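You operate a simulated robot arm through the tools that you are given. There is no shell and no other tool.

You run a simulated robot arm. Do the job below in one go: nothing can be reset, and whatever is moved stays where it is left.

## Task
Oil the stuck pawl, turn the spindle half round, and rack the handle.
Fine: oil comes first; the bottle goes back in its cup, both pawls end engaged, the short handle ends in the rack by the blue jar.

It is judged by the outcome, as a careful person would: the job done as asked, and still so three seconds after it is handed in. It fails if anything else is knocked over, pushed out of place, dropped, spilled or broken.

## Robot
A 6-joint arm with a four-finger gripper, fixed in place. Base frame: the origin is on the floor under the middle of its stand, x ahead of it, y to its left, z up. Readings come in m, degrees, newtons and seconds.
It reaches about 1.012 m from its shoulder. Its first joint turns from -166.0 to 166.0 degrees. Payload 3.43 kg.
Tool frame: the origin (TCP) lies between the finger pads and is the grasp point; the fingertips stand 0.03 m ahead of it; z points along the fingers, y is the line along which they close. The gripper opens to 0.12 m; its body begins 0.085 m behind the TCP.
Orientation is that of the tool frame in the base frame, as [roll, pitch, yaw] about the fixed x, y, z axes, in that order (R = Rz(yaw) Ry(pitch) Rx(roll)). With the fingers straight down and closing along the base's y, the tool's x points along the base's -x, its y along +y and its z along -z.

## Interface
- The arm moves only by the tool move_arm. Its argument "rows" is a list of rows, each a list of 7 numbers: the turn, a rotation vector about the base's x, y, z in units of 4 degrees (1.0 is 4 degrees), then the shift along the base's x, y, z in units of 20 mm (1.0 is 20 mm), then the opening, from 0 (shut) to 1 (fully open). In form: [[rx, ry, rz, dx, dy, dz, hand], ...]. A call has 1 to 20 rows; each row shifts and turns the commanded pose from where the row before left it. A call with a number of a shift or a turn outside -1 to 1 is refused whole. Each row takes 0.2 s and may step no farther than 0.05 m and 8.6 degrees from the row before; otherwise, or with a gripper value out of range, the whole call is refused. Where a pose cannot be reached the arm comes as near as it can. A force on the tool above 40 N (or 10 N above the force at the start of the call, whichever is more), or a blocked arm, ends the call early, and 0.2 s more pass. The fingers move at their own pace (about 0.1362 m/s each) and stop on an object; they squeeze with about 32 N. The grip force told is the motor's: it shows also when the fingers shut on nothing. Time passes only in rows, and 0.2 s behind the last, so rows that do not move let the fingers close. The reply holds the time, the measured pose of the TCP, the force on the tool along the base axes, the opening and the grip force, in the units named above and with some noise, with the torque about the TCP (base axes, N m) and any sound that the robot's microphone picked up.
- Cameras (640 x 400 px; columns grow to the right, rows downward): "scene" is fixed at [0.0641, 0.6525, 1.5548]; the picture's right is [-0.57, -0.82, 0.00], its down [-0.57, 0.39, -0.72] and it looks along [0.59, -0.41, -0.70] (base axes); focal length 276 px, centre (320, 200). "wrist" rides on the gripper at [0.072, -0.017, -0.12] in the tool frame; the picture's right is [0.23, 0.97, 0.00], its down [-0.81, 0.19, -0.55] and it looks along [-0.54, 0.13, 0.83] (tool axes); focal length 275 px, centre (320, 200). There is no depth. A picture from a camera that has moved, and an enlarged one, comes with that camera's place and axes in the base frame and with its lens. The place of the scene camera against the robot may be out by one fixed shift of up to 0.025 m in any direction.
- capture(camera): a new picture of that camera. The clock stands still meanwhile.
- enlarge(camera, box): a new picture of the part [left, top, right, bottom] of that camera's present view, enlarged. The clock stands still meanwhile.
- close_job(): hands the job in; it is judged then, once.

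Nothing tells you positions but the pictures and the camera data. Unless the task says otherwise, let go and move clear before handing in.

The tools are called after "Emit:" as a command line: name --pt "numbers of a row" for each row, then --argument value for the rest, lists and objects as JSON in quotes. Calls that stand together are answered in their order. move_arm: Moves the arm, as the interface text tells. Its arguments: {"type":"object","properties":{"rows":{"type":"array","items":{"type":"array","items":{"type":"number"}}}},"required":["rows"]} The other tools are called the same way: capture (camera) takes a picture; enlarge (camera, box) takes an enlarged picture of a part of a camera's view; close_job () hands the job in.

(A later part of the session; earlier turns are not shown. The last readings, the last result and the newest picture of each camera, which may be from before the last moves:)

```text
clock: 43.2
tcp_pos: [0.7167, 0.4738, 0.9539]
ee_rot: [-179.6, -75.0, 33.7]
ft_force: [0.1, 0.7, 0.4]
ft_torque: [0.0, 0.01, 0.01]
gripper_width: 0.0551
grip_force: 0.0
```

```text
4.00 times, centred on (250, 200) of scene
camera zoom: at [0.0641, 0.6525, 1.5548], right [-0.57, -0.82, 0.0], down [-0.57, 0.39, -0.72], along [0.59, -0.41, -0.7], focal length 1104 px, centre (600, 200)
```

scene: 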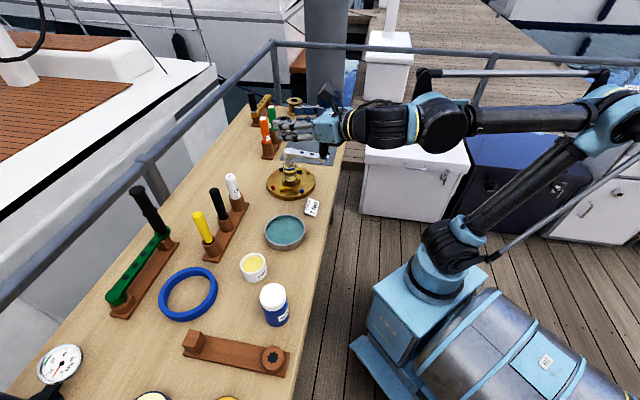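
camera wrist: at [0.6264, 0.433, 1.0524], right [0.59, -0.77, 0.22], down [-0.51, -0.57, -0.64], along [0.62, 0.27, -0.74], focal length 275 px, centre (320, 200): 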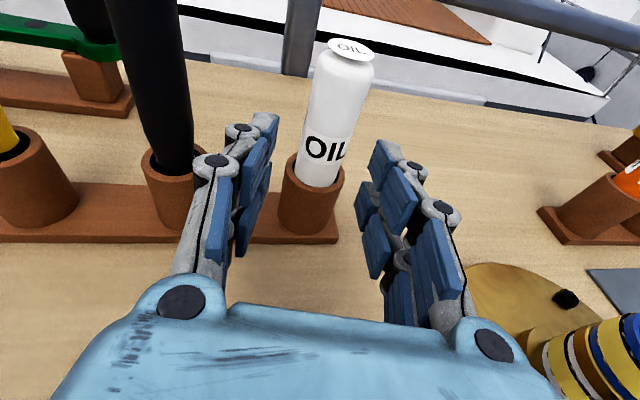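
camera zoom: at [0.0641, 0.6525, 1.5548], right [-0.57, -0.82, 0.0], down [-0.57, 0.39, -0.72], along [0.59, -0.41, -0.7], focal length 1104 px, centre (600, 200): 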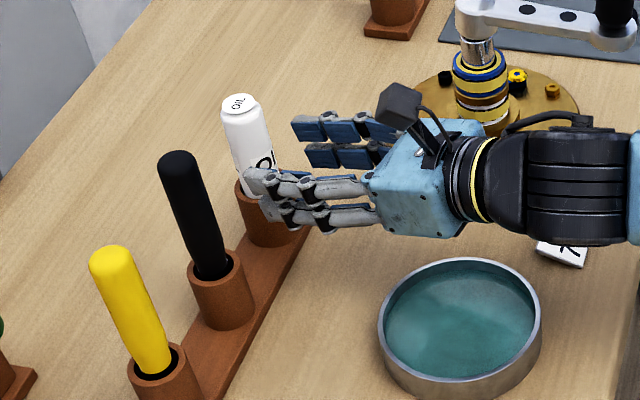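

Emit:
move_arm --pt "0 0 0 0.8 0.5 -0.03 0.46" --pt "0 0 0 0.8 0.5 -0.03 0.46" --pt "0 0 0 0.8 0.5 -0.03 0.46"

Emit:
capture --camera "wrist"

Emit:
enlarge --camera "scene" --box '[190, 150, 310, 250]'

```text
clock: 44.0
tcp_pos: [0.7654, 0.5029, 0.9503]
ee_rot: [-179.7, -74.9, 33.6]
ft_force: [-0.2, 0.0, -0.2]
ft_torque: [0.02, -0.05, 0.0]
gripper_width: 0.0553
grip_force: 0.1
```

```text
taken
camera wrist: at [0.6753, 0.4627, 1.0496], right [0.59, -0.77, 0.22], down [-0.51, -0.57, -0.64], along [0.62, 0.27, -0.74], focal length 275 px, centre (320, 200)
```

wrist: 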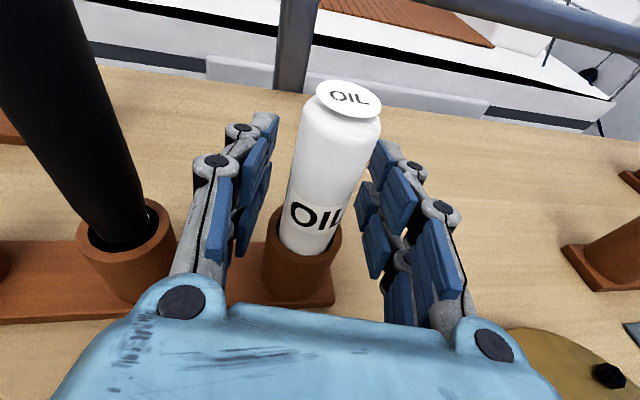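

```text
4.00 times, centred on (250, 200) of scene
camera zoom: at [0.0641, 0.6525, 1.5548], right [-0.57, -0.82, 0.0], down [-0.57, 0.39, -0.72], along [0.59, -0.41, -0.7], focal length 1104 px, centre (600, 200)
```

zoom: 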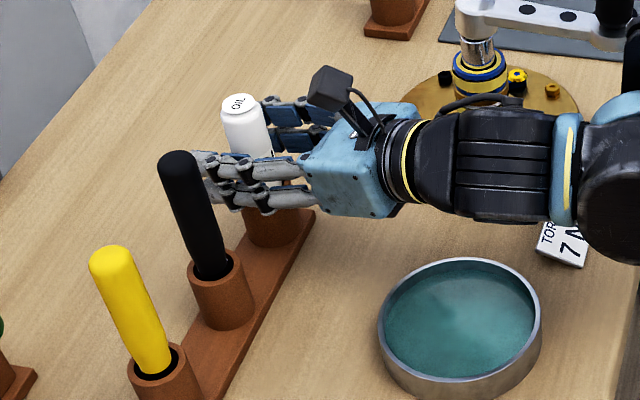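

The bottle is centred between the fingers. I'll close the gripper on it.

Emit:
move_arm --pt "0 0 0 0 0 0 0" --pt "0 0 0 0 0 0 0" --pt "0 0 0 0 0 0 0" --pt "0 0 0 0 0 0 0"

Emit:
capture --camera "wrist"

```text
clock: 45.0
tcp_pos: [0.7663, 0.5034, 0.9504]
ee_rot: [-179.8, -74.9, 33.5]
ft_force: [0.2, 0.6, 1.7]
ft_torque: [0.04, -0.01, -0.03]
gripper_width: 0.0294
grip_force: 31.9
```

```text
taken
camera wrist: at [0.6752, 0.4628, 1.0495], right [0.59, -0.77, 0.22], down [-0.51, -0.57, -0.64], along [0.62, 0.27, -0.74], focal length 275 px, centre (320, 200)
```

wrist: 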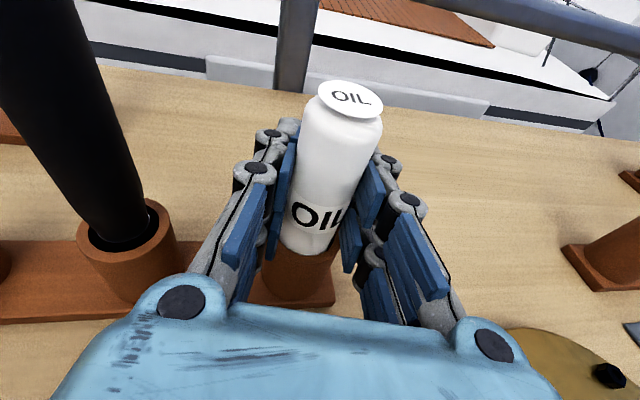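

The bottle is gripped (width 29 mm). I'll lift it straight out of the cup, then turn toward the staging point beside the spindle, keeping it upright.

Emit:
move_arm --pt "0 0 0 0 0 0.5 0" --pt "0 0 0 0 0 0.9 0" --pt "0 0 0 0 0 0.9 0" --pt "0 0 0 0 0 0.9 0" --pt "0 0 0 0 0 0.9 0" --pt "0 0 0 0 0 0.9 0" --pt "0 0 0 0 0 0.9 0" --pt "0 0 0 0 0 0.6 0"

Emit:
capture --camera "wrist"

Emit:
enlarge --camera "scene" --box '[180, 100, 340, 240]'

```text
clock: 46.8
tcp_pos: [0.7634, 0.5031, 1.0794]
ee_rot: [-179.8, -74.8, 33.7]
ft_force: [0.0, 0.9, -1.0]
ft_torque: [-0.01, -0.01, -0.01]
gripper_width: 0.0297
grip_force: 32.2
```

```text
taken
camera wrist: at [0.6739, 0.4635, 1.1788], right [0.59, -0.77, 0.22], down [-0.51, -0.57, -0.64], along [0.62, 0.27, -0.74], focal length 275 px, centre (320, 200)
```

wrist: 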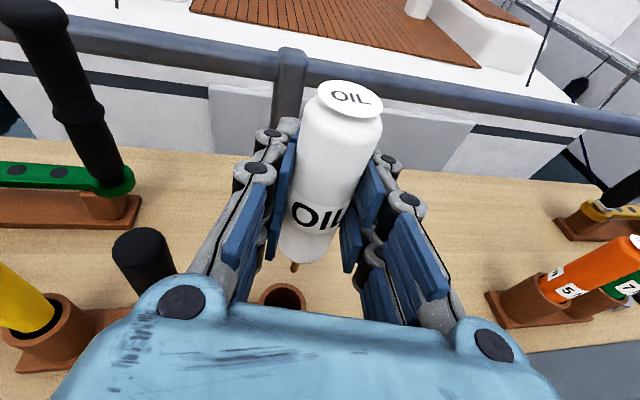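

```text
2.86 times, centred on (260, 170) of scene
camera zoom: at [0.0641, 0.6525, 1.5548], right [-0.57, -0.82, 0.0], down [-0.57, 0.39, -0.72], along [0.59, -0.41, -0.7], focal length 788 px, centre (491, 286)
```

zoom: 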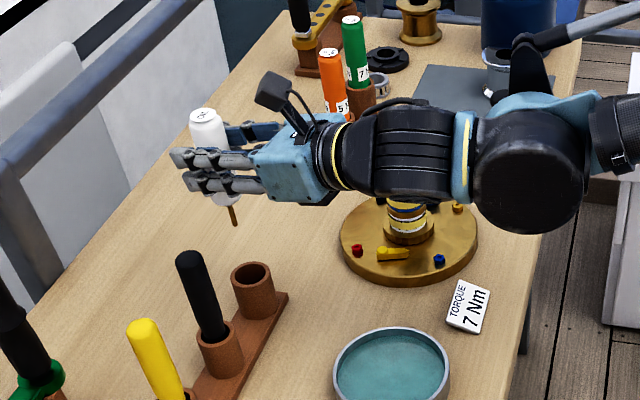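

The bottle is stored nozzle-down: a thin spout sticks out of its lower end. That means no inversion is needed; I'll look closely at the spout.

Emit:
enlarge --camera "scene" --box '[215, 130, 265, 190]'

Emit:
enlarge --camera "wrist" --box '[240, 80, 400, 320]'

```text
6.67 times, centred on (240, 160) of scene
camera zoom: at [0.0641, 0.6525, 1.5548], right [-0.57, -0.82, 0.0], down [-0.57, 0.39, -0.72], along [0.59, -0.41, -0.7], focal length 1839 px, centre (853, 467)
```

zoom: 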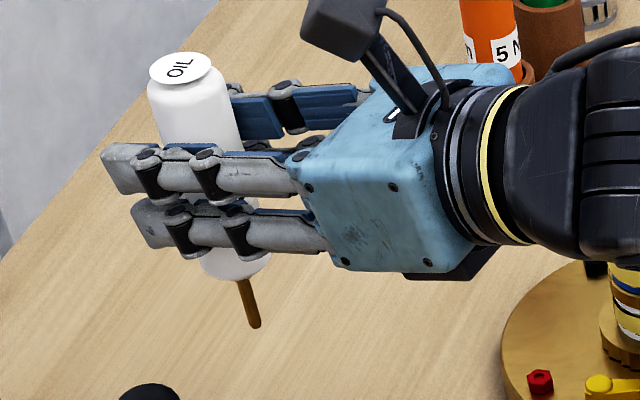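

```text
1.67 times, centred on (320, 200) of wrist
camera zoom: at [0.6739, 0.4635, 1.1788], right [0.59, -0.77, 0.22], down [-0.51, -0.57, -0.64], along [0.62, 0.27, -0.74], focal length 459 px, centre (320, 200)
```

zoom: 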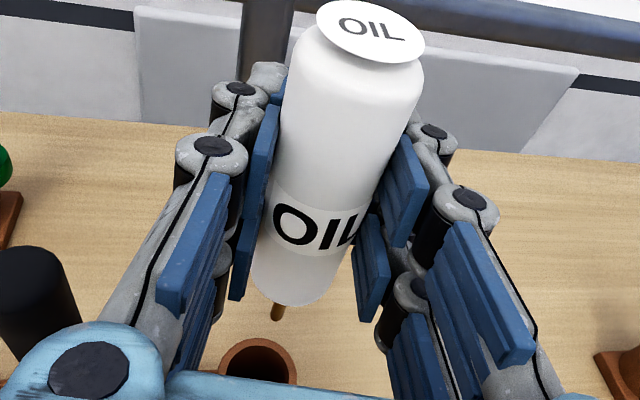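

The spout tip hangs about 88 mm below the grasp point. To reach the pawl beside the spindle, the bottle must lean with its spout inward, and this wrist orientation can't roll that way. I'll put the bottle back in its cup exactly as it was and regrasp it with the camera underneath.

Emit:
move_arm --pt "0 0 0 0 0 -0.6 0" --pt "0 0 0 0 0 -0.9 0" --pt "0 0 0 0 0 -0.9 0" --pt "0 0 0 0 0 -0.9 0" --pt "0 0 0 0 0 -0.9 0" --pt "0 0 0 0 0 -0.8 0" --pt "0 0 0 0 0 -0.5 0" --pt "0 0 0 0 0 -0.4 0" --pt "0 0 0 0 0 -0.3 0" --pt "0 0 0 0 0 -0.2 0" --pt "0 0 0 0 0 -0.1 0" --pt "0 0 0 0 0 0 0"

Emit:
capture --camera "wrist"

Emit:
enlarge --camera "scene" --box '[190, 150, 310, 250]'

```text
clock: 49.4
tcp_pos: [0.7656, 0.5052, 0.95]
ee_rot: [-179.7, -74.8, 33.8]
ft_force: [0.0, -0.2, 1.3]
ft_torque: [-0.01, -0.07, 0.0]
gripper_width: 0.0293
grip_force: 31.7
```

```text
taken
camera wrist: at [0.6746, 0.4647, 1.0496], right [0.59, -0.77, 0.22], down [-0.51, -0.57, -0.64], along [0.62, 0.27, -0.74], focal length 275 px, centre (320, 200)
```

wrist: 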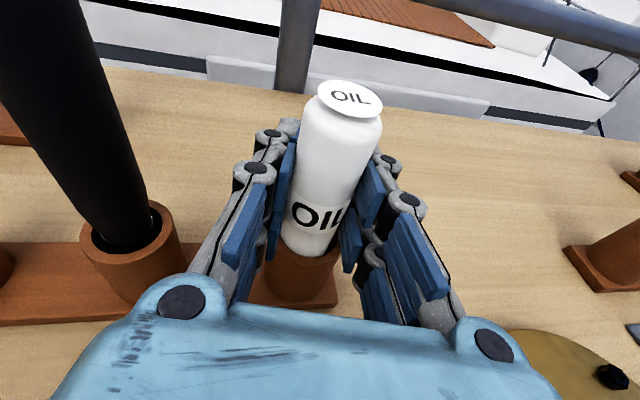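

```text
4.00 times, centred on (250, 200) of scene
camera zoom: at [0.0641, 0.6525, 1.5548], right [-0.57, -0.82, 0.0], down [-0.57, 0.39, -0.72], along [0.59, -0.41, -0.7], focal length 1104 px, centre (600, 200)
```

zoom: 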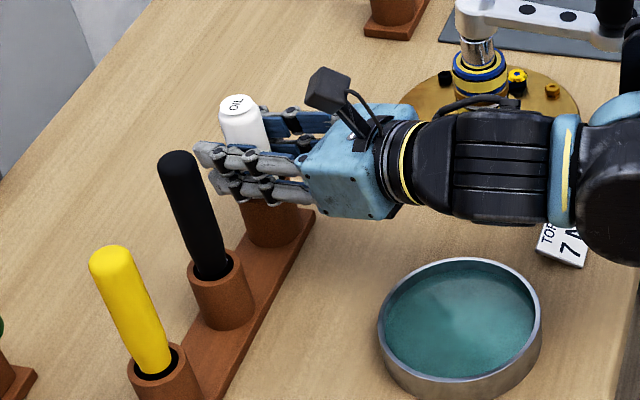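

The bottle is back at its original height in the cup. Since the spout points down, a top-down grasp will be best, so I'll release, back out along the heading and rise.

Emit:
move_arm --pt "0 0 0 0 0 0 0.46" --pt "0 0 0 0 0 0 0.46" --pt "0 0 0 -0.4 -0.267 0 0.46" --pt "0 0 0 -0.8 -0.535 0 0.46" --pt "0 0 0 -0.8 -0.535 0 0.46" --pt "0 0 0 -0.8 -0.535 0 0.46" --pt "0 0 0 -0.8 -0.535 0 0.46" --pt "0 0 0 -0.8 -0.535 0 0.46" --pt "0 0 0 -0.8 -0.535 0 0.46" --pt "0 0 0 -0.8 -0.535 0.2 0.46"

Emit:
capture --camera "wrist"

```text
clock: 51.6
tcp_pos: [0.6454, 0.4237, 0.954]
ee_rot: [-179.5, -75.0, 33.5]
ft_force: [0.5, -0.1, 0.4]
ft_torque: [0.0, -0.02, -0.02]
gripper_width: 0.0553
grip_force: 0.1
```

```text
taken
camera wrist: at [0.5541, 0.3845, 1.0535], right [0.59, -0.77, 0.22], down [-0.51, -0.57, -0.64], along [0.62, 0.27, -0.74], focal length 275 px, centre (320, 200)
```

wrist: 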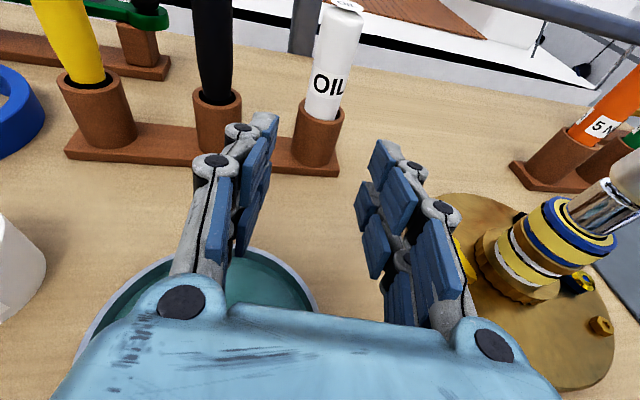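

Emit:
move_arm --pt "0 0 0 0 0 1 0.46" --pt "0 0 0 0 0 1 0.46" --pt "0 0 0 0 0 1 0.46" --pt "0 0 0 0 0 1 0.46" --pt "-0.647 0.977 0 0 0 0.55 0.46" --pt "-0.647 0.977 0 0 0 0.55 0.46" --pt "-0.647 0.977 0 0 0 0.55 0.46" --pt "-0.647 0.977 0 0 0 0.55 0.46" --pt "-0.647 0.977 0 0 0 0.55 0.46" --pt "-0.647 0.977 0 0 0 0.55 0.46" --pt "-0.647 0.977 0 0 0 0.55 0.46" --pt "-0.647 0.977 0 0 0 0.55 0.46" --pt "-0.647 0.977 0 0 0 0.55 0.46" --pt "-0.647 0.977 0 0 0 0.55 0.46" --pt "-0.647 0.977 0 0 0 0.55 0.46" --pt "-0.647 0.977 0 0 0 0.55 0.46" --pt "-0.647 0.977 0 0 0 0.55 0.46" --pt "-0.647 0.977 0 0 0 0.55 0.46" --pt "-0.647 0.977 0 0 0 0.55 0.46" --pt "-0.647 0.977 0 0 0 0.55 0.46"

Emit:
move_arm --pt "0 0 -1 0.1 0.07 0 0.46" --pt "0 0 -1 0.1 0.07 0 0.46" --pt "0 0 -1 0.1 0.07 0 0.46" --pt "0 0 -1 0.1 0.07 0 0.46" --pt "0 0 -1 0.1 0.07 0 0.46" --pt "0 0 -1 0.1 0.07 0 0.46" --pt "0 0 -1 0.1 0.07 0 0.46" --pt "0 0 -1 0.1 0.07 0 0.46" --pt "0 0 -1 0.1 0.07 0 0.46" --pt "0 0 -1 0.1 0.07 0 0.46" --pt "0 0 -1 0.1 0.07 0 0.46" --pt "0 0 -1 0.1 0.07 0 0.46" --pt "0 0 -1 0.1 0.07 0 0.46" --pt "0 0 -1 0.1 0.07 0 0.46" --pt "0 0 -1 0.1 0.07 0 0.46" --pt "0 0 -1 0.1 0.07 0 0.46" --pt "0 0 -1 0.1 0.07 0 0.46" --pt "0 0 -1 0.1 0.07 0 0.46" --pt "0 0 -1 0.1 0.07 0 0.46" --pt "0 0 -1 0.1 0.07 0 0.46"

Emit:
move_arm --pt "0 0 -1 0.1 0.07 0 0.46" --pt "0 0 -1 0.1 0.07 0 0.46" --pt "0 0 -1 0.1 0.07 0 0.46" --pt "0 0 -1 0.1 0.07 0 0.46" --pt "0 0 -1 0.1 0.07 0 0.46" --pt "0 0 -1 0.1 0.07 0 0.46" --pt "0 0 -1 0.1 0.07 0 0.46" --pt "0 0 -1 0.1 0.07 0 0.46" --pt "0 0 -1 0.1 0.07 0 0.46" --pt "0 0 -1 0.1 0.07 0 0.46" --pt "0 0 -1 0.1 0.07 0 0.46" --pt "0 0 -1 0.1 0.07 0 0.46" --pt "0 0 -1 0.1 0.07 0 0.46" --pt "0 0 -1 0.1 0.07 0 0.46" --pt "0 0 -1 0.1 0.07 0 0.46" --pt "0 0 -1 0.1 0.07 0 0.46" --pt "0 0 -1 0.1 0.07 0 0.46" --pt "0 0 -1 0.1 0.07 0 0.46" --pt "0 0 -1 0.1 0.07 0 0.46" --pt "0 0 -1 0.1 0.07 0 0.46"

Emit:
capture --camera "wrist"

```text
clock: 55.8
tcp_pos: [0.6434, 0.4233, 1.2098]
ee_rot: [-179.5, 0.0, 33.7]
ft_force: [-0.4, 0.6, 0.9]
ft_torque: [0.02, -0.03, -0.02]
gripper_width: 0.055
grip_force: 0.1
```

```text
clock: 60.0
tcp_pos: [0.6854, 0.4517, 1.2098]
ee_rot: [-179.6, 0.2, -46.4]
ft_force: [-0.5, 0.4, -0.2]
ft_torque: [-0.01, 0.0, 0.03]
gripper_width: 0.0549
grip_force: 0.1
```

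```text
clock: 64.2
tcp_pos: [0.7237, 0.48, 1.2088]
ee_rot: [-179.7, 0.0, -126.6]
ft_force: [0.0, 0.0, -1.2]
ft_torque: [0.0, 0.03, -0.01]
gripper_width: 0.0552
grip_force: 0.1
```

```text
taken
camera wrist: at [0.6951, 0.414, 1.3296], right [-0.92, 0.39, -0.01], down [0.33, 0.77, 0.55], along [0.22, 0.51, -0.83], focal length 275 px, centre (320, 200)
```

wrist: 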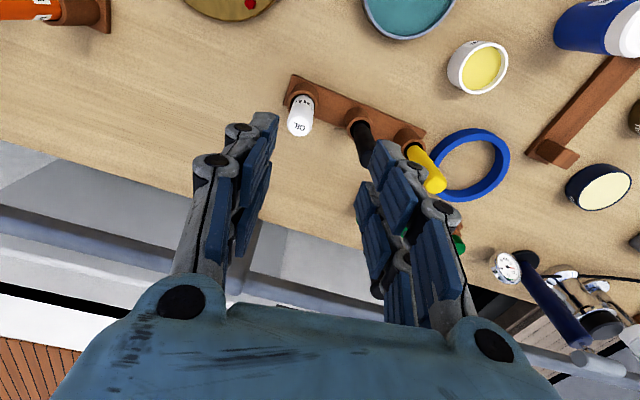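

Emit:
move_arm --pt "0 0 -1 0.1 0.06 0 0.6" --pt "0 0 -1 0.1 0.06 0 0.6" --pt "0 0 -1 0.1 0.06 0 0.6" --pt "0 0 -1 0.1 0.06 0 0.6" --pt "0 0 -1 0.1 0.06 0 0.6" --pt "0 0 -1 0.1 0.06 0 0.6" --pt "0 0 -1 0.1 0.06 0 0.6" --pt "0 0 -1 0.1 0.06 0 0.6" --pt "0 0 -1 0.1 0.06 0 0.6" --pt "0 0 -1 0.1 0.06 0 0.6" --pt "0 0 -1 0.1 0.06 0 0.6" --pt "0 0 -1 0.1 0.06 0 0.6" --pt "0 0 -1 0.1 0.06 0 0.6" --pt "0 0 -1 0.1 0.06 0 0.6" --pt "0 0 -1 0.1 0.06 0 0.6" --pt "0 0 -1 0.1 0.06 0 0.6" --pt "0 0 -1 0.1 0.06 0 0.6" --pt "0 0 -1 0.1 0.06 0 0.6" --pt "0 0 -1 0.1 0.06 0 0.6" --pt "0 0 -1 0.1 0.06 0 0.6"

Emit:
capture --camera "wrist"

Emit:
capture --camera "scene"

```text
clock: 68.4
tcp_pos: [0.7641, 0.5039, 1.2093]
ee_rot: [-179.6, -0.1, 153.5]
ft_force: [-0.6, 0.1, -0.2]
ft_torque: [-0.01, -0.01, 0.0]
gripper_width: 0.0721
grip_force: 0.0
```

```text
taken
camera wrist: at [0.6935, 0.5222, 1.3286], right [0.23, 0.97, -0.01], down [0.81, -0.19, 0.55], along [0.54, -0.13, -0.83], focal length 275 px, centre (320, 200)
```

wrist: 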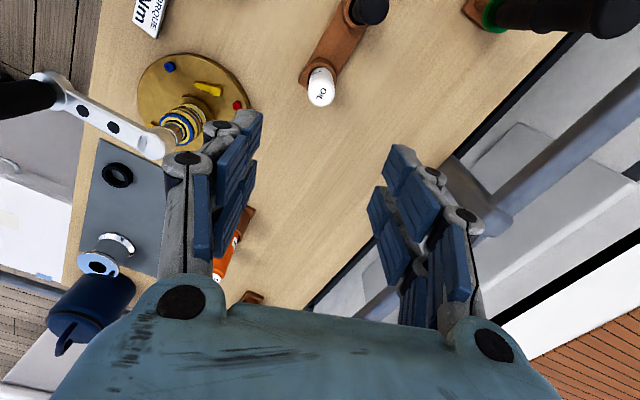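

```text
taken
```

scene: 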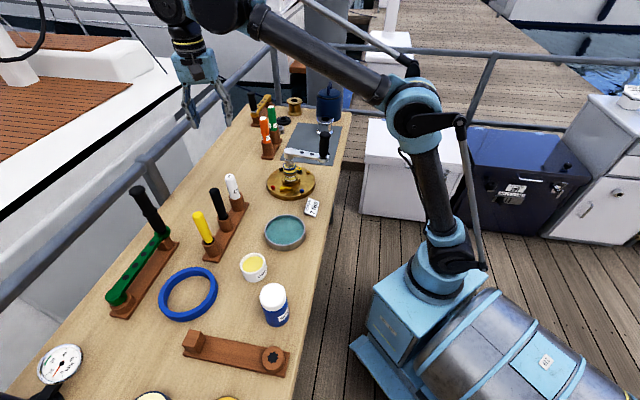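

I'm now above the bottle with the fingers down. This view also shows the yellow pawl clearly, so I'll zoom in on it and on the bottle.

Emit:
enlarge --camera "wrist" --box '[130, 45, 260, 165]'

Emit:
enlarge --camera "wrist" --box '[280, 0, 400, 120]'

```text
3.33 times, centred on (195, 105) of wrist
camera zoom: at [0.6935, 0.5222, 1.3286], right [0.23, 0.97, -0.01], down [0.81, -0.19, 0.55], along [0.54, -0.13, -0.83], focal length 918 px, centre (737, 517)
```

zoom: 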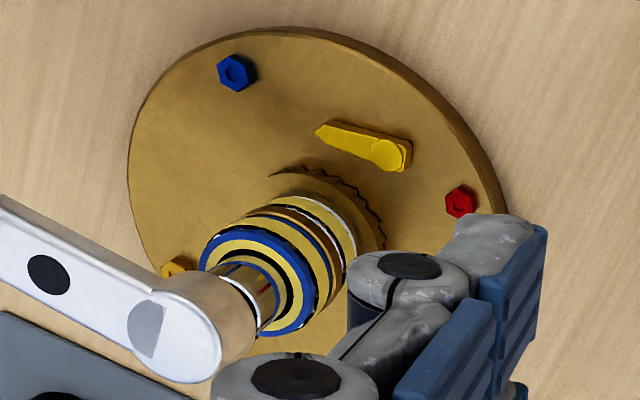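

```text
3.33 times, centred on (340, 60) of wrist
camera zoom: at [0.6935, 0.5222, 1.3286], right [0.23, 0.97, -0.01], down [0.81, -0.19, 0.55], along [0.54, -0.13, -0.83], focal length 918 px, centre (253, 667)
```

zoom: 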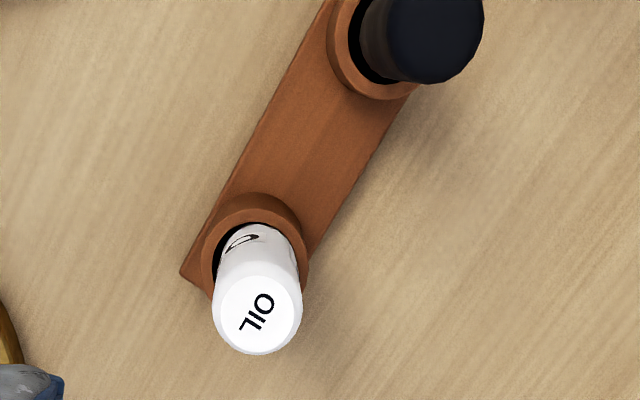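

Triangulating again with this view puts the bolts' tops at z 0.869, the spindle axis at (0.779, 0.283), and the stuck pawl's pivot at (0.7475, 0.338, 0.88). Now I'll descend over the bottle for a top grasp.

Emit:
move_arm --pt "0 0 0 0 0 -1 0.55" --pt "0 0 0 0 0 -1 0.55" --pt "0 0 0 0 0 -1 0.55" --pt "0 0 0 0 0 -1 0.55" --pt "0 0 0 0 0 -1 0.55" --pt "0 0 0 0 0 -1 0.55" --pt "0 0 0 0 0 -1 0.55" --pt "0 0 0 0 0 -1 0.55"

Emit:
capture --camera "wrist"

Emit:
enlarge --camera "scene" --box '[180, 120, 320, 240]'

```text
clock: 70.2
tcp_pos: [0.7638, 0.5026, 1.0487]
ee_rot: [-179.6, 0.0, 153.5]
ft_force: [0.3, 0.9, 1.1]
ft_torque: [0.03, 0.0, 0.01]
gripper_width: 0.0658
grip_force: 0.0
```

```text
taken
camera wrist: at [0.6926, 0.522, 1.1681], right [0.23, 0.97, -0.01], down [0.81, -0.19, 0.55], along [0.54, -0.13, -0.83], focal length 275 px, centre (320, 200)
```

wrist: 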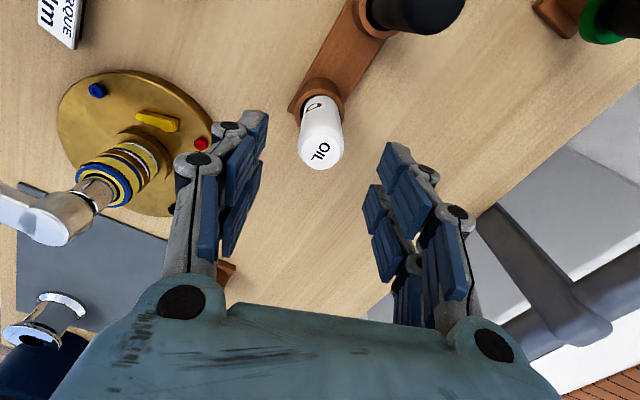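

```text
3.33 times, centred on (250, 180) of scene
camera zoom: at [0.0641, 0.6525, 1.5548], right [-0.57, -0.82, 0.0], down [-0.57, 0.39, -0.72], along [0.59, -0.41, -0.7], focal length 920 px, centre (553, 267)
```

zoom: 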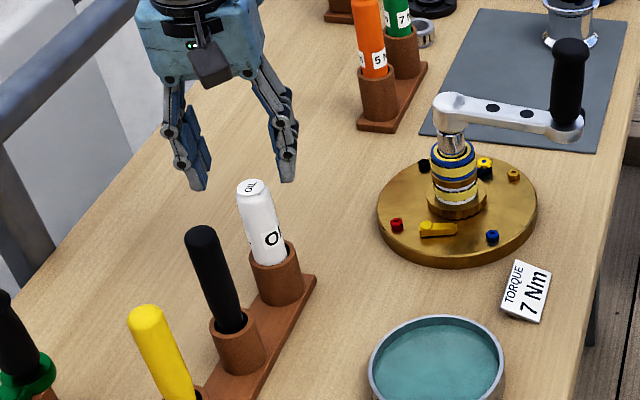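

Emit:
move_arm --pt "0 0 0 0 0 -0.98 0.55" --pt "0 0 0 0 0 -0.98 0.55" --pt "0 0 0 0 0 -0.98 0.55" --pt "0 0 0 0 0 -0.98 0.55"

Emit:
capture --camera "wrist"

Emit:
enlarge --camera "scene" --box '[180, 120, 320, 240]'

```text
clock: 71.2
tcp_pos: [0.763, 0.5031, 0.97]
ee_rot: [-179.6, 0.0, 153.6]
ft_force: [-0.1, -0.2, 0.5]
ft_torque: [-0.02, -0.03, 0.01]
gripper_width: 0.0661
grip_force: 0.1
```

```text
taken
camera wrist: at [0.6928, 0.5225, 1.0899], right [0.23, 0.97, -0.01], down [0.81, -0.19, 0.55], along [0.54, -0.13, -0.83], focal length 275 px, centre (320, 200)
```

wrist: 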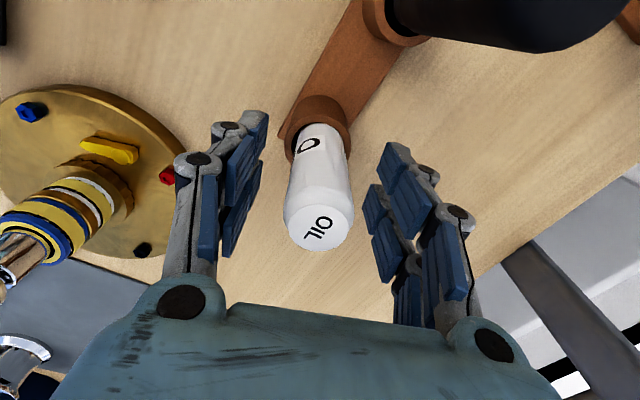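

```text
3.33 times, centred on (250, 180) of scene
camera zoom: at [0.0641, 0.6525, 1.5548], right [-0.57, -0.82, 0.0], down [-0.57, 0.39, -0.72], along [0.59, -0.41, -0.7], focal length 920 px, centre (553, 267)
```

zoom: 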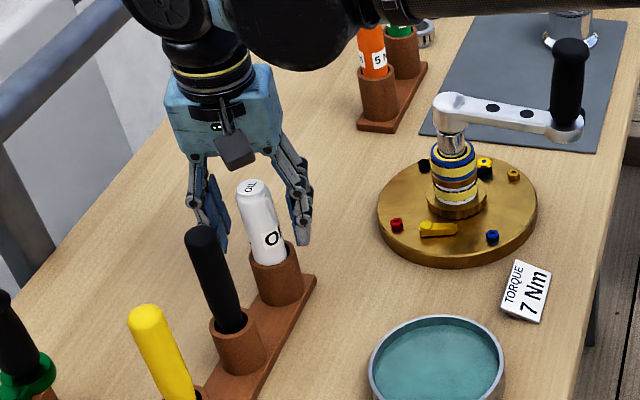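

Emit:
move_arm --pt "0 0 0 0 0 0 0" --pt "0 0 0 0 0 0 0" --pt "0 0 0 0 0 0 0" --pt "0 0 0 0 0 0 0"

Emit:
move_arm --pt "0 0 0 0 0 0.5 0" --pt "0 0 0 0 0 0.9 0" --pt "0 0 0 0 0 0.9 0" --pt "0 0 0 0 0 0.9 0" --pt "0 0 0 0 0 0.9 0" --pt "0 0 0 0 0 0.9 0" --pt "0 0 0 0 0 0.9 0" --pt "0 0 0 0 0 0.6 0"

Emit:
capture --camera "wrist"

Emit:
enlarge --camera "scene" --box '[180, 100, 300, 220]'

```text
clock: 72.2
tcp_pos: [0.763, 0.5049, 0.9712]
ee_rot: [-179.6, 0.1, 153.6]
ft_force: [0.1, -0.8, 0.1]
ft_torque: [-0.03, 0.02, 0.0]
gripper_width: 0.0292
grip_force: 32.0
```

```text
clock: 74.0
tcp_pos: [0.7634, 0.5051, 1.1018]
ee_rot: [-179.6, 0.0, 153.6]
ft_force: [0.5, 0.0, -1.0]
ft_torque: [0.0, 0.03, 0.04]
gripper_width: 0.0295
grip_force: 32.1
```

```text
taken
camera wrist: at [0.6934, 0.522, 1.2212], right [0.23, 0.97, -0.01], down [0.81, -0.19, 0.55], along [0.54, -0.13, -0.83], focal length 275 px, centre (320, 200)
```

wrist: 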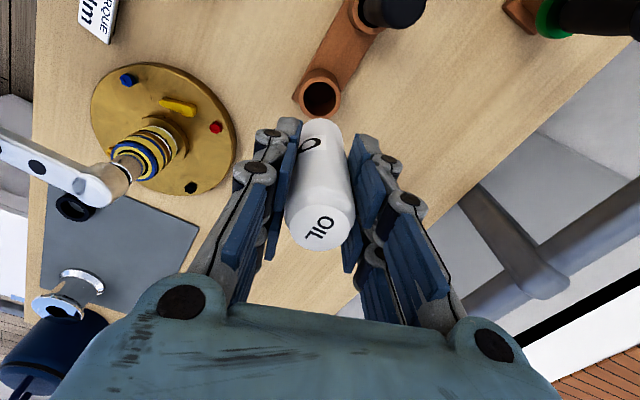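

```text
3.33 times, centred on (240, 160) of scene
camera zoom: at [0.0641, 0.6525, 1.5548], right [-0.57, -0.82, 0.0], down [-0.57, 0.39, -0.72], along [0.59, -0.41, -0.7], focal length 920 px, centre (587, 333)
```

zoom: 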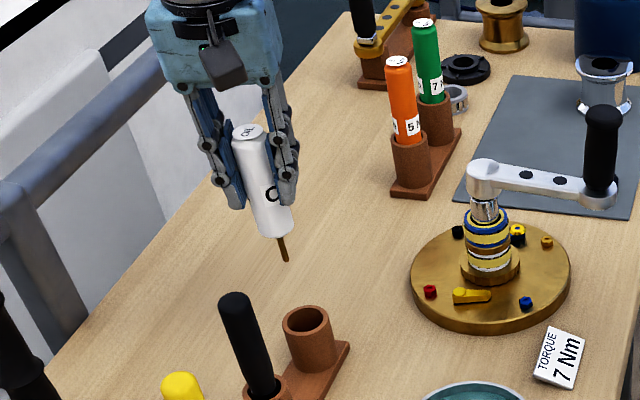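

The bottle is held firmly with the spout pointing down, its tip about 108 mm below the grasp point. I'll carry it over the yellow pawl and lean it about 15° outward from the spindle.

Emit:
move_arm --pt "-0.406 -0.234 0 -0.2025 -0.92 0 0" --pt "-0.406 -0.234 0 -0.2025 -0.92 0 0" --pt "-0.406 -0.234 0 -0.2025 -0.92 0 0" --pt "-0.406 -0.234 0 -0.2025 -0.92 0 0" --pt "-0.406 -0.234 0 -0.2025 -0.92 0 0" --pt "-0.406 -0.234 0 -0.2025 -0.92 0 0" --pt "-0.406 -0.234 0 -0.2025 -0.92 0 0" --pt "-0.406 -0.234 0 -0.2025 -0.92 0 0"

Emit:
capture --camera "wrist"

Emit:
enlarge --camera "scene" --box '[230, 100, 350, 220]'

```text
clock: 75.8
tcp_pos: [0.7307, 0.3569, 1.1017]
ee_rot: [-171.3, 12.5, 154.6]
ft_force: [0.5, 0.3, -1.7]
ft_torque: [0.04, 0.01, -0.02]
gripper_width: 0.0296
grip_force: 32.0
```

```text
taken
camera wrist: at [0.6454, 0.4011, 1.2028], right [0.24, 0.95, -0.2], down [0.73, -0.04, 0.68], along [0.64, -0.31, -0.71], focal length 275 px, centre (320, 200)
```

wrist: 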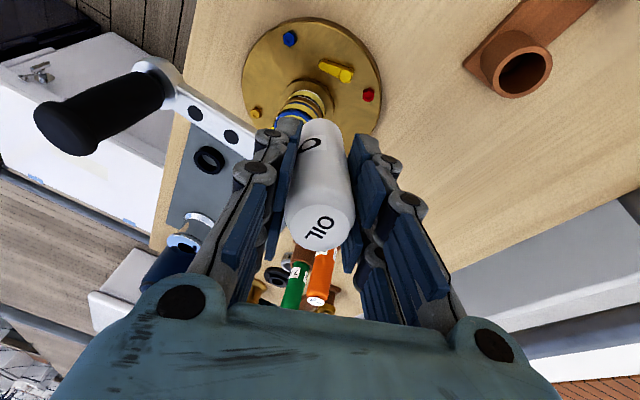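

```text
3.33 times, centred on (290, 160) of scene
camera zoom: at [0.0641, 0.6525, 1.5548], right [-0.57, -0.82, 0.0], down [-0.57, 0.39, -0.72], along [0.59, -0.41, -0.7], focal length 920 px, centre (420, 333)
```

zoom: 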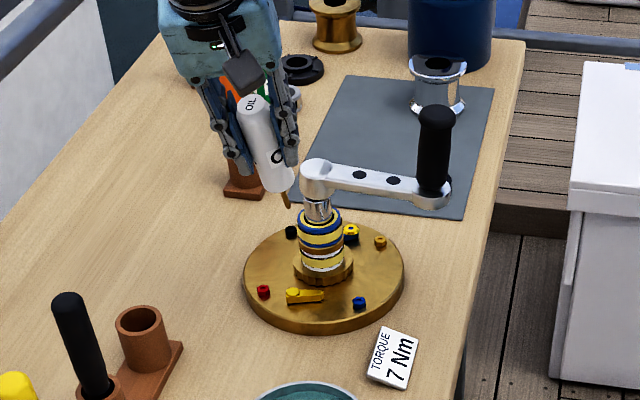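

The tip lies directly above the pawl (about (0.745, 0.332)). I'll lower it in steps.

Emit:
move_arm --pt "0 0 0 0 0 -0.8 0" --pt "0 0 0 0 0 -0.8 0" --pt "0 0 0 0 0 -0.8 0" --pt "0 0 0 0.03 0.05 -0.8 0" --pt "0 0 0 0.03 0.05 -0.8 0"

Emit:
capture --camera "wrist"

Emit:
enlarge --camera "scene" --box '[240, 110, 340, 210]'

```text
clock: 77.0
tcp_pos: [0.7324, 0.3569, 1.0198]
ee_rot: [-171.2, 12.5, 154.5]
ft_force: [0.6, -0.4, -0.8]
ft_torque: [0.04, 0.05, 0.0]
gripper_width: 0.0294
grip_force: 32.3
```

```text
taken
camera wrist: at [0.6467, 0.4022, 1.1235], right [0.24, 0.95, -0.2], down [0.73, -0.05, 0.68], along [0.64, -0.31, -0.71], focal length 275 px, centre (320, 200)
```

wrist: 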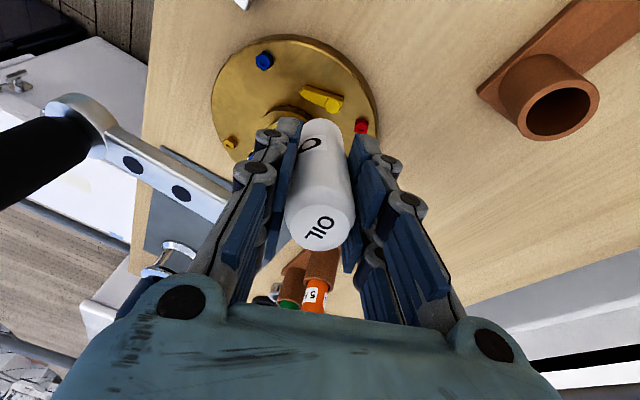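

```text
4.00 times, centred on (290, 160) of scene
camera zoom: at [0.0641, 0.6525, 1.5548], right [-0.57, -0.82, 0.0], down [-0.57, 0.39, -0.72], along [0.59, -0.41, -0.7], focal length 1104 px, centre (440, 360)
```

zoom: 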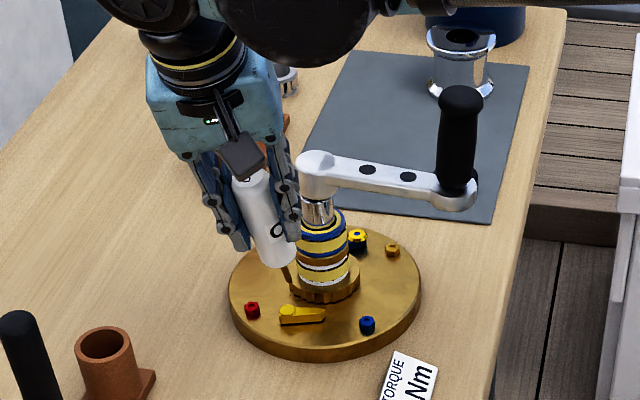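

Emit:
move_arm --pt "0 0 0 0 0.05 -0.5 0" --pt "0 0 0 0 0.05 -0.5 0" --pt "0 0 0 0 0 -0.35 0" --pt "0 0 0 0 0 0 0" --pt "0 0 0 0 0 0 0"

Emit:
enlarge --camera "scene" --box '[260, 150, 330, 210]'

Emit:
enlarge --camera "wrist" --box '[230, 20, 400, 150]'

```text
clock: 78.2
tcp_pos: [0.7318, 0.3608, 0.9944]
ee_rot: [-171.2, 12.5, 154.5]
ft_force: [0.2, -0.7, -0.5]
ft_torque: [-0.03, -0.01, 0.0]
gripper_width: 0.0295
grip_force: 32.7
```

```text
6.67 times, centred on (295, 180) of scene
camera zoom: at [0.0641, 0.6525, 1.5548], right [-0.57, -0.82, 0.0], down [-0.57, 0.39, -0.72], along [0.59, -0.41, -0.7], focal length 1839 px, centre (487, 333)
```

zoom: 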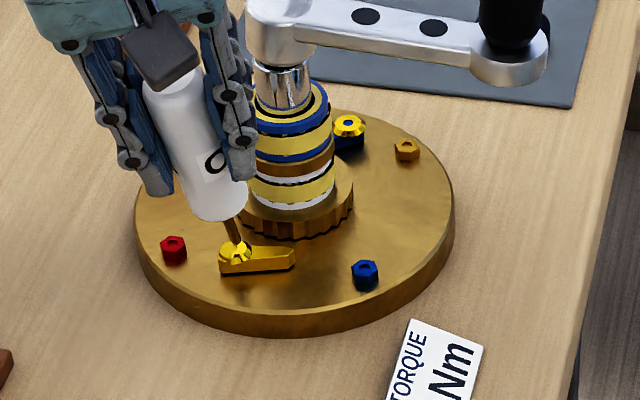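

```text
3.08 times, centred on (315, 85) of wrist
camera zoom: at [0.6468, 0.4045, 1.0965], right [0.24, 0.95, -0.2], down [0.73, -0.04, 0.68], along [0.64, -0.31, -0.71], focal length 847 px, centre (335, 554)
```

zoom: 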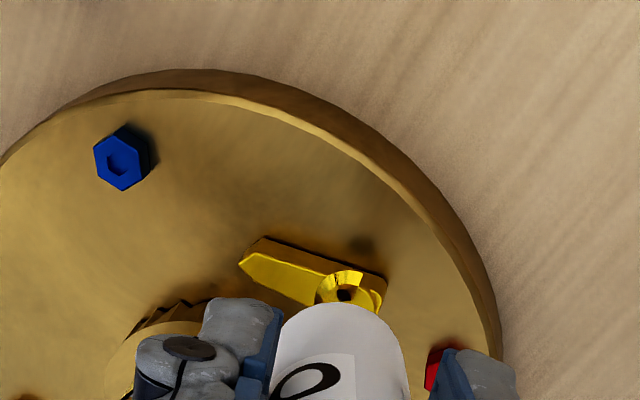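

The pawl's pivot changed look as the tip came over it: a glossy gold ring like the other pawl's. I'll dwell briefly and look again.

Emit:
move_arm --pt "0 0 0 0 0 0 0" --pt "0 0 0 0 0 0 0" --pt "0 0 0 0 0 0 0" --pt "0 0 0 0 0 0 0"

Emit:
enlarge --camera "scene" --box '[265, 165, 325, 205]'

Emit:
enlarge --camera "wrist" --box '[230, 20, 400, 150]'

```text
clock: 79.2
tcp_pos: [0.7323, 0.3611, 0.9938]
ee_rot: [-171.2, 12.5, 154.5]
ft_force: [0.5, -0.3, -0.3]
ft_torque: [0.0, 0.0, 0.01]
gripper_width: 0.0294
grip_force: 31.8
```

```text
10.00 times, centred on (295, 185) of scene
camera zoom: at [0.0641, 0.6525, 1.5548], right [-0.57, -0.82, 0.0], down [-0.57, 0.39, -0.72], along [0.59, -0.41, -0.7], focal length 2759 px, centre (570, 350)
```

zoom: 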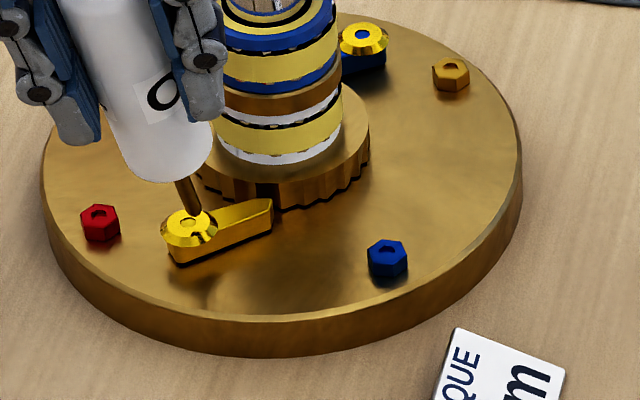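

```text
3.08 times, centred on (315, 85) of wrist
camera zoom: at [0.6468, 0.4045, 1.0966], right [0.24, 0.95, -0.2], down [0.73, -0.04, 0.68], along [0.64, -0.31, -0.71], focal length 847 px, centre (335, 554)
```

zoom: 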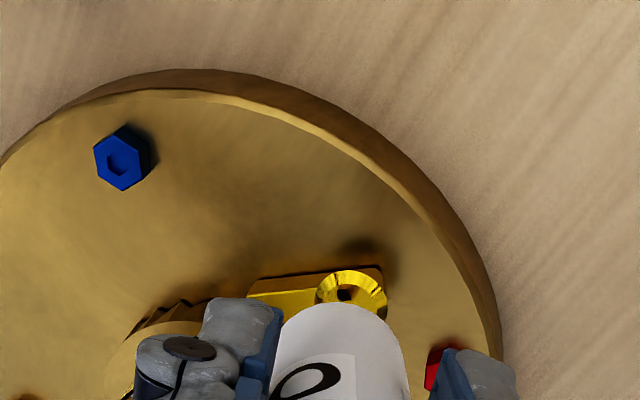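

The oil worked: the yellow pawl has swung in onto the gear. I'll lift the bottle clear and return it along the same path to its cup.

Emit:
move_arm --pt "0 0 0 0 0 0.5 0" --pt "0 0 0 0 0 0.85 0" --pt "0 0 0 -0.03 -0.1 0.8 0" --pt "0 0 0 -0.03 -0.1 0.8 0" --pt "0 0 0 0 0 0.8 0" --pt "0 0 0 0 0 0.8 0" --pt "0 0 0 0 0 0.8 0" --pt "0.406 0.234 0 0.2025 0.92 0 0" --pt "0.406 0.234 0 0.2025 0.92 0 0" --pt "0.406 0.234 0 0.2025 0.92 0 0" --pt "0.406 0.234 0 0.2025 0.92 0 0" --pt "0.406 0.234 0 0.2025 0.92 0 0" --pt "0.406 0.234 0 0.2025 0.92 0 0" --pt "0.406 0.234 0 0.2025 0.92 0 0" --pt "0.406 0.234 0 0.2025 0.92 0 0" --pt "0 0 0 0 0 0 0"

Emit:
capture --camera "wrist"

Emit:
enlarge --camera "scene" --box '[180, 100, 340, 240]'

```text
clock: 82.6
tcp_pos: [0.7642, 0.5057, 1.1009]
ee_rot: [-179.6, 0.1, 153.6]
ft_force: [-0.4, 0.0, -0.7]
ft_torque: [0.05, 0.01, -0.01]
gripper_width: 0.029
grip_force: 31.6
```

```text
taken
camera wrist: at [0.6932, 0.5244, 1.2212], right [0.23, 0.97, -0.01], down [0.81, -0.19, 0.55], along [0.54, -0.13, -0.83], focal length 275 px, centre (320, 200)
```

wrist: 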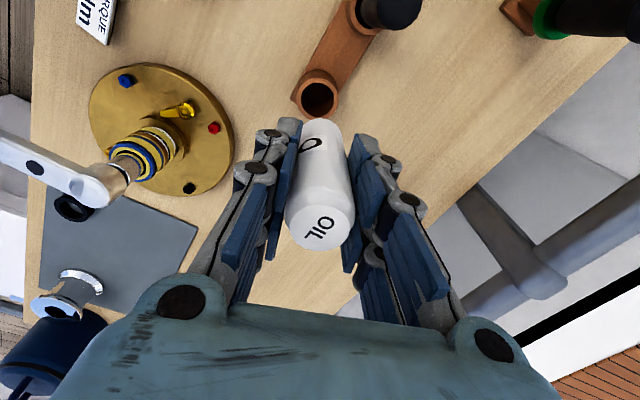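

```text
2.86 times, centred on (260, 170) of scene
camera zoom: at [0.0641, 0.6525, 1.5548], right [-0.57, -0.82, 0.0], down [-0.57, 0.39, -0.72], along [0.59, -0.41, -0.7], focal length 788 px, centre (491, 286)
```

zoom: 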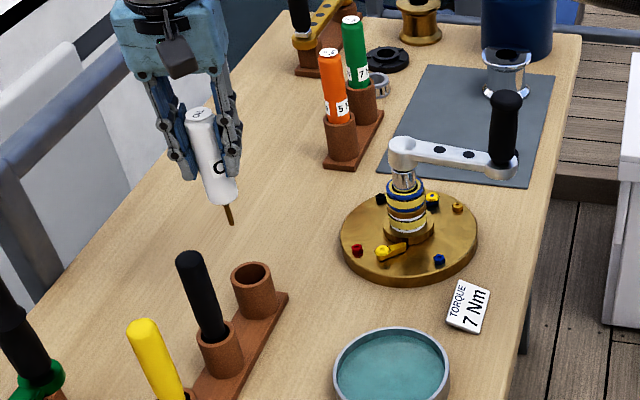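

The bottle is upright above its cup again. Lowering it straight in.

Emit:
move_arm --pt "0 0 0 0 -0.05 -0.6 0" --pt "0 0 0 0 0 -0.8 0" --pt "0 0 0 0 0 -0.8 0" --pt "0 0 0 0 0 -0.8 0" --pt "0 0 0 0 0 -0.8 0" --pt "0 0 0 0 0 -0.7 0" --pt "0 0 0 0 0 -0.6 0" --pt "0 0 0 0 0 -0.5 0" --pt "0 0 0 0 0 -0.4 0" --pt "0 0 0 0 0 -0.3 0" --pt "0 0 0 0 0 -0.2 0" --pt "0 0 0 0 0 0 0"

Emit:
capture --camera "wrist"

Emit:
enlarge --camera "scene" --box '[180, 120, 320, 240]'

```text
clock: 85.2
tcp_pos: [0.7629, 0.5037, 0.9713]
ee_rot: [-179.6, 0.0, 153.6]
ft_force: [-0.1, -0.4, -1.6]
ft_torque: [-0.01, 0.01, -0.05]
gripper_width: 0.0296
grip_force: 32.3
```

```text
taken
camera wrist: at [0.693, 0.5215, 1.0905], right [0.23, 0.97, -0.01], down [0.81, -0.19, 0.55], along [0.54, -0.13, -0.83], focal length 275 px, centre (320, 200)
```

wrist: 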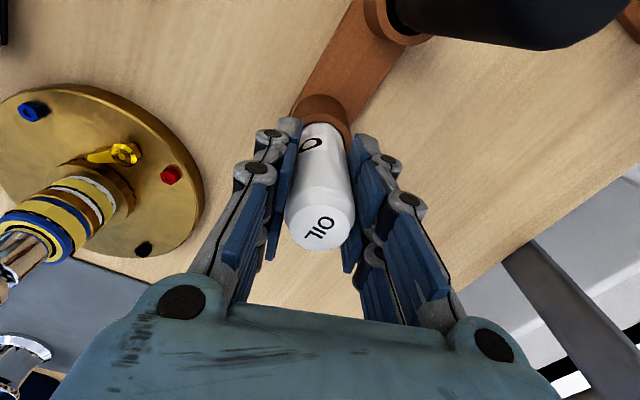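

```text
3.33 times, centred on (250, 180) of scene
camera zoom: at [0.0641, 0.6525, 1.5548], right [-0.57, -0.82, 0.0], down [-0.57, 0.39, -0.72], along [0.59, -0.41, -0.7], focal length 920 px, centre (553, 267)
```

zoom: 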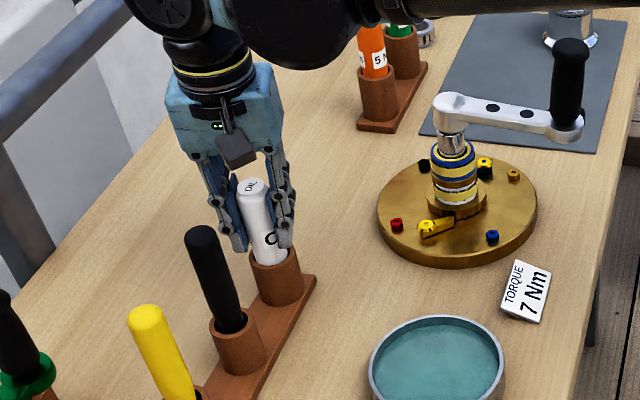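

The bottle is seated. Releasing and rising straight up.

Emit:
move_arm --pt "0 0 0 0 0 -0.05 0" --pt "0 0 0 0 0 0 0.4" --pt "0 0 0 0 0 0 0.5" --pt "0 0 0 0 0 0 0.55" --pt "0 0 0 0 0 0.5 0.55" --pt "0 0 0 0 0 1 0.55" --pt "0 0 0 0 0 1 0.55" --pt "0 0 0 0 0 1 0.55" --pt "0 0 0 0 0 1 0.55" --pt "0 0 0 0 0 1 0.55" --pt "0 0 0 0 0 1 0.55" --pt "0 0 0 0 0 1 0.55" --pt "0 0 0 0 0 1 0.55" --pt "0 0 0 0 0 1 0.55" --pt "0 0 0 0 0 1 0.55"

Emit:
capture --camera "wrist"

Emit:
enlarge --camera "scene" --box '[190, 120, 350, 240]'

Emit:
enlarge --camera "scene" --box '[262, 135, 342, 205]'

Emit:
enlarge --camera "wrist" --box '[120, 40, 260, 170]'

```text
clock: 88.4
tcp_pos: [0.7663, 0.5032, 1.1787]
ee_rot: [-179.7, 0.0, 153.6]
ft_force: [0.4, 0.4, -0.7]
ft_torque: [0.02, 0.0, -0.02]
gripper_width: 0.0658
grip_force: 0.1
```

```text
taken
camera wrist: at [0.6944, 0.5219, 1.2988], right [0.23, 0.97, -0.01], down [0.81, -0.19, 0.55], along [0.54, -0.13, -0.83], focal length 275 px, centre (320, 200)
```

wrist: 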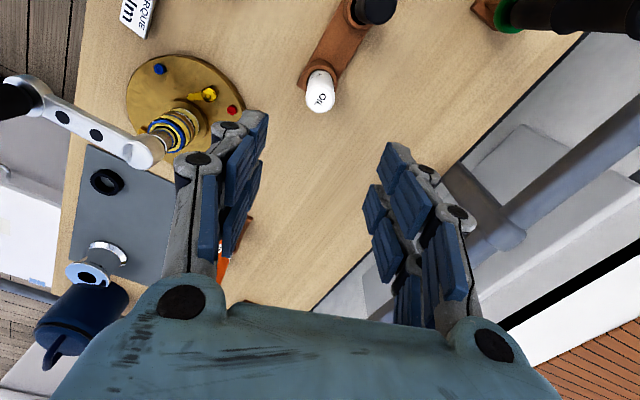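

```text
3.33 times, centred on (270, 180) of scene
camera zoom: at [0.0641, 0.6525, 1.5548], right [-0.57, -0.82, 0.0], down [-0.57, 0.39, -0.72], along [0.59, -0.41, -0.7], focal length 920 px, centre (487, 267)
```

zoom: 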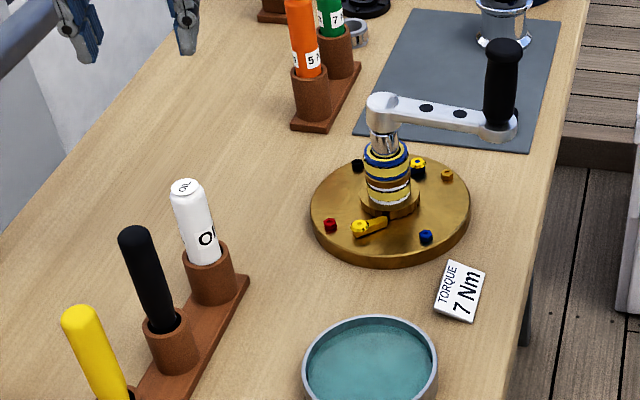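

```text
5.71 times, centred on (302, 170) of scene
camera zoom: at [0.0641, 0.6525, 1.5548], right [-0.57, -0.82, 0.0], down [-0.57, 0.39, -0.72], along [0.59, -0.41, -0.7], focal length 1577 px, centre (423, 371)
```

zoom: 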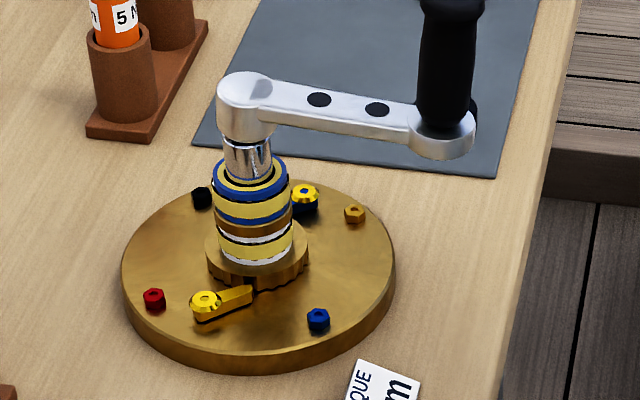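

```text
3.08 times, centred on (190, 105) of wrist
camera zoom: at [0.6944, 0.5219, 1.2988], right [0.23, 0.97, -0.01], down [0.81, -0.19, 0.55], along [0.54, -0.13, -0.83], focal length 847 px, centre (720, 492)
```

zoom: 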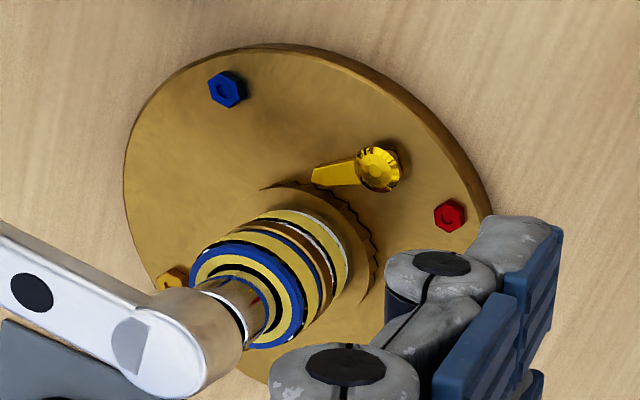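

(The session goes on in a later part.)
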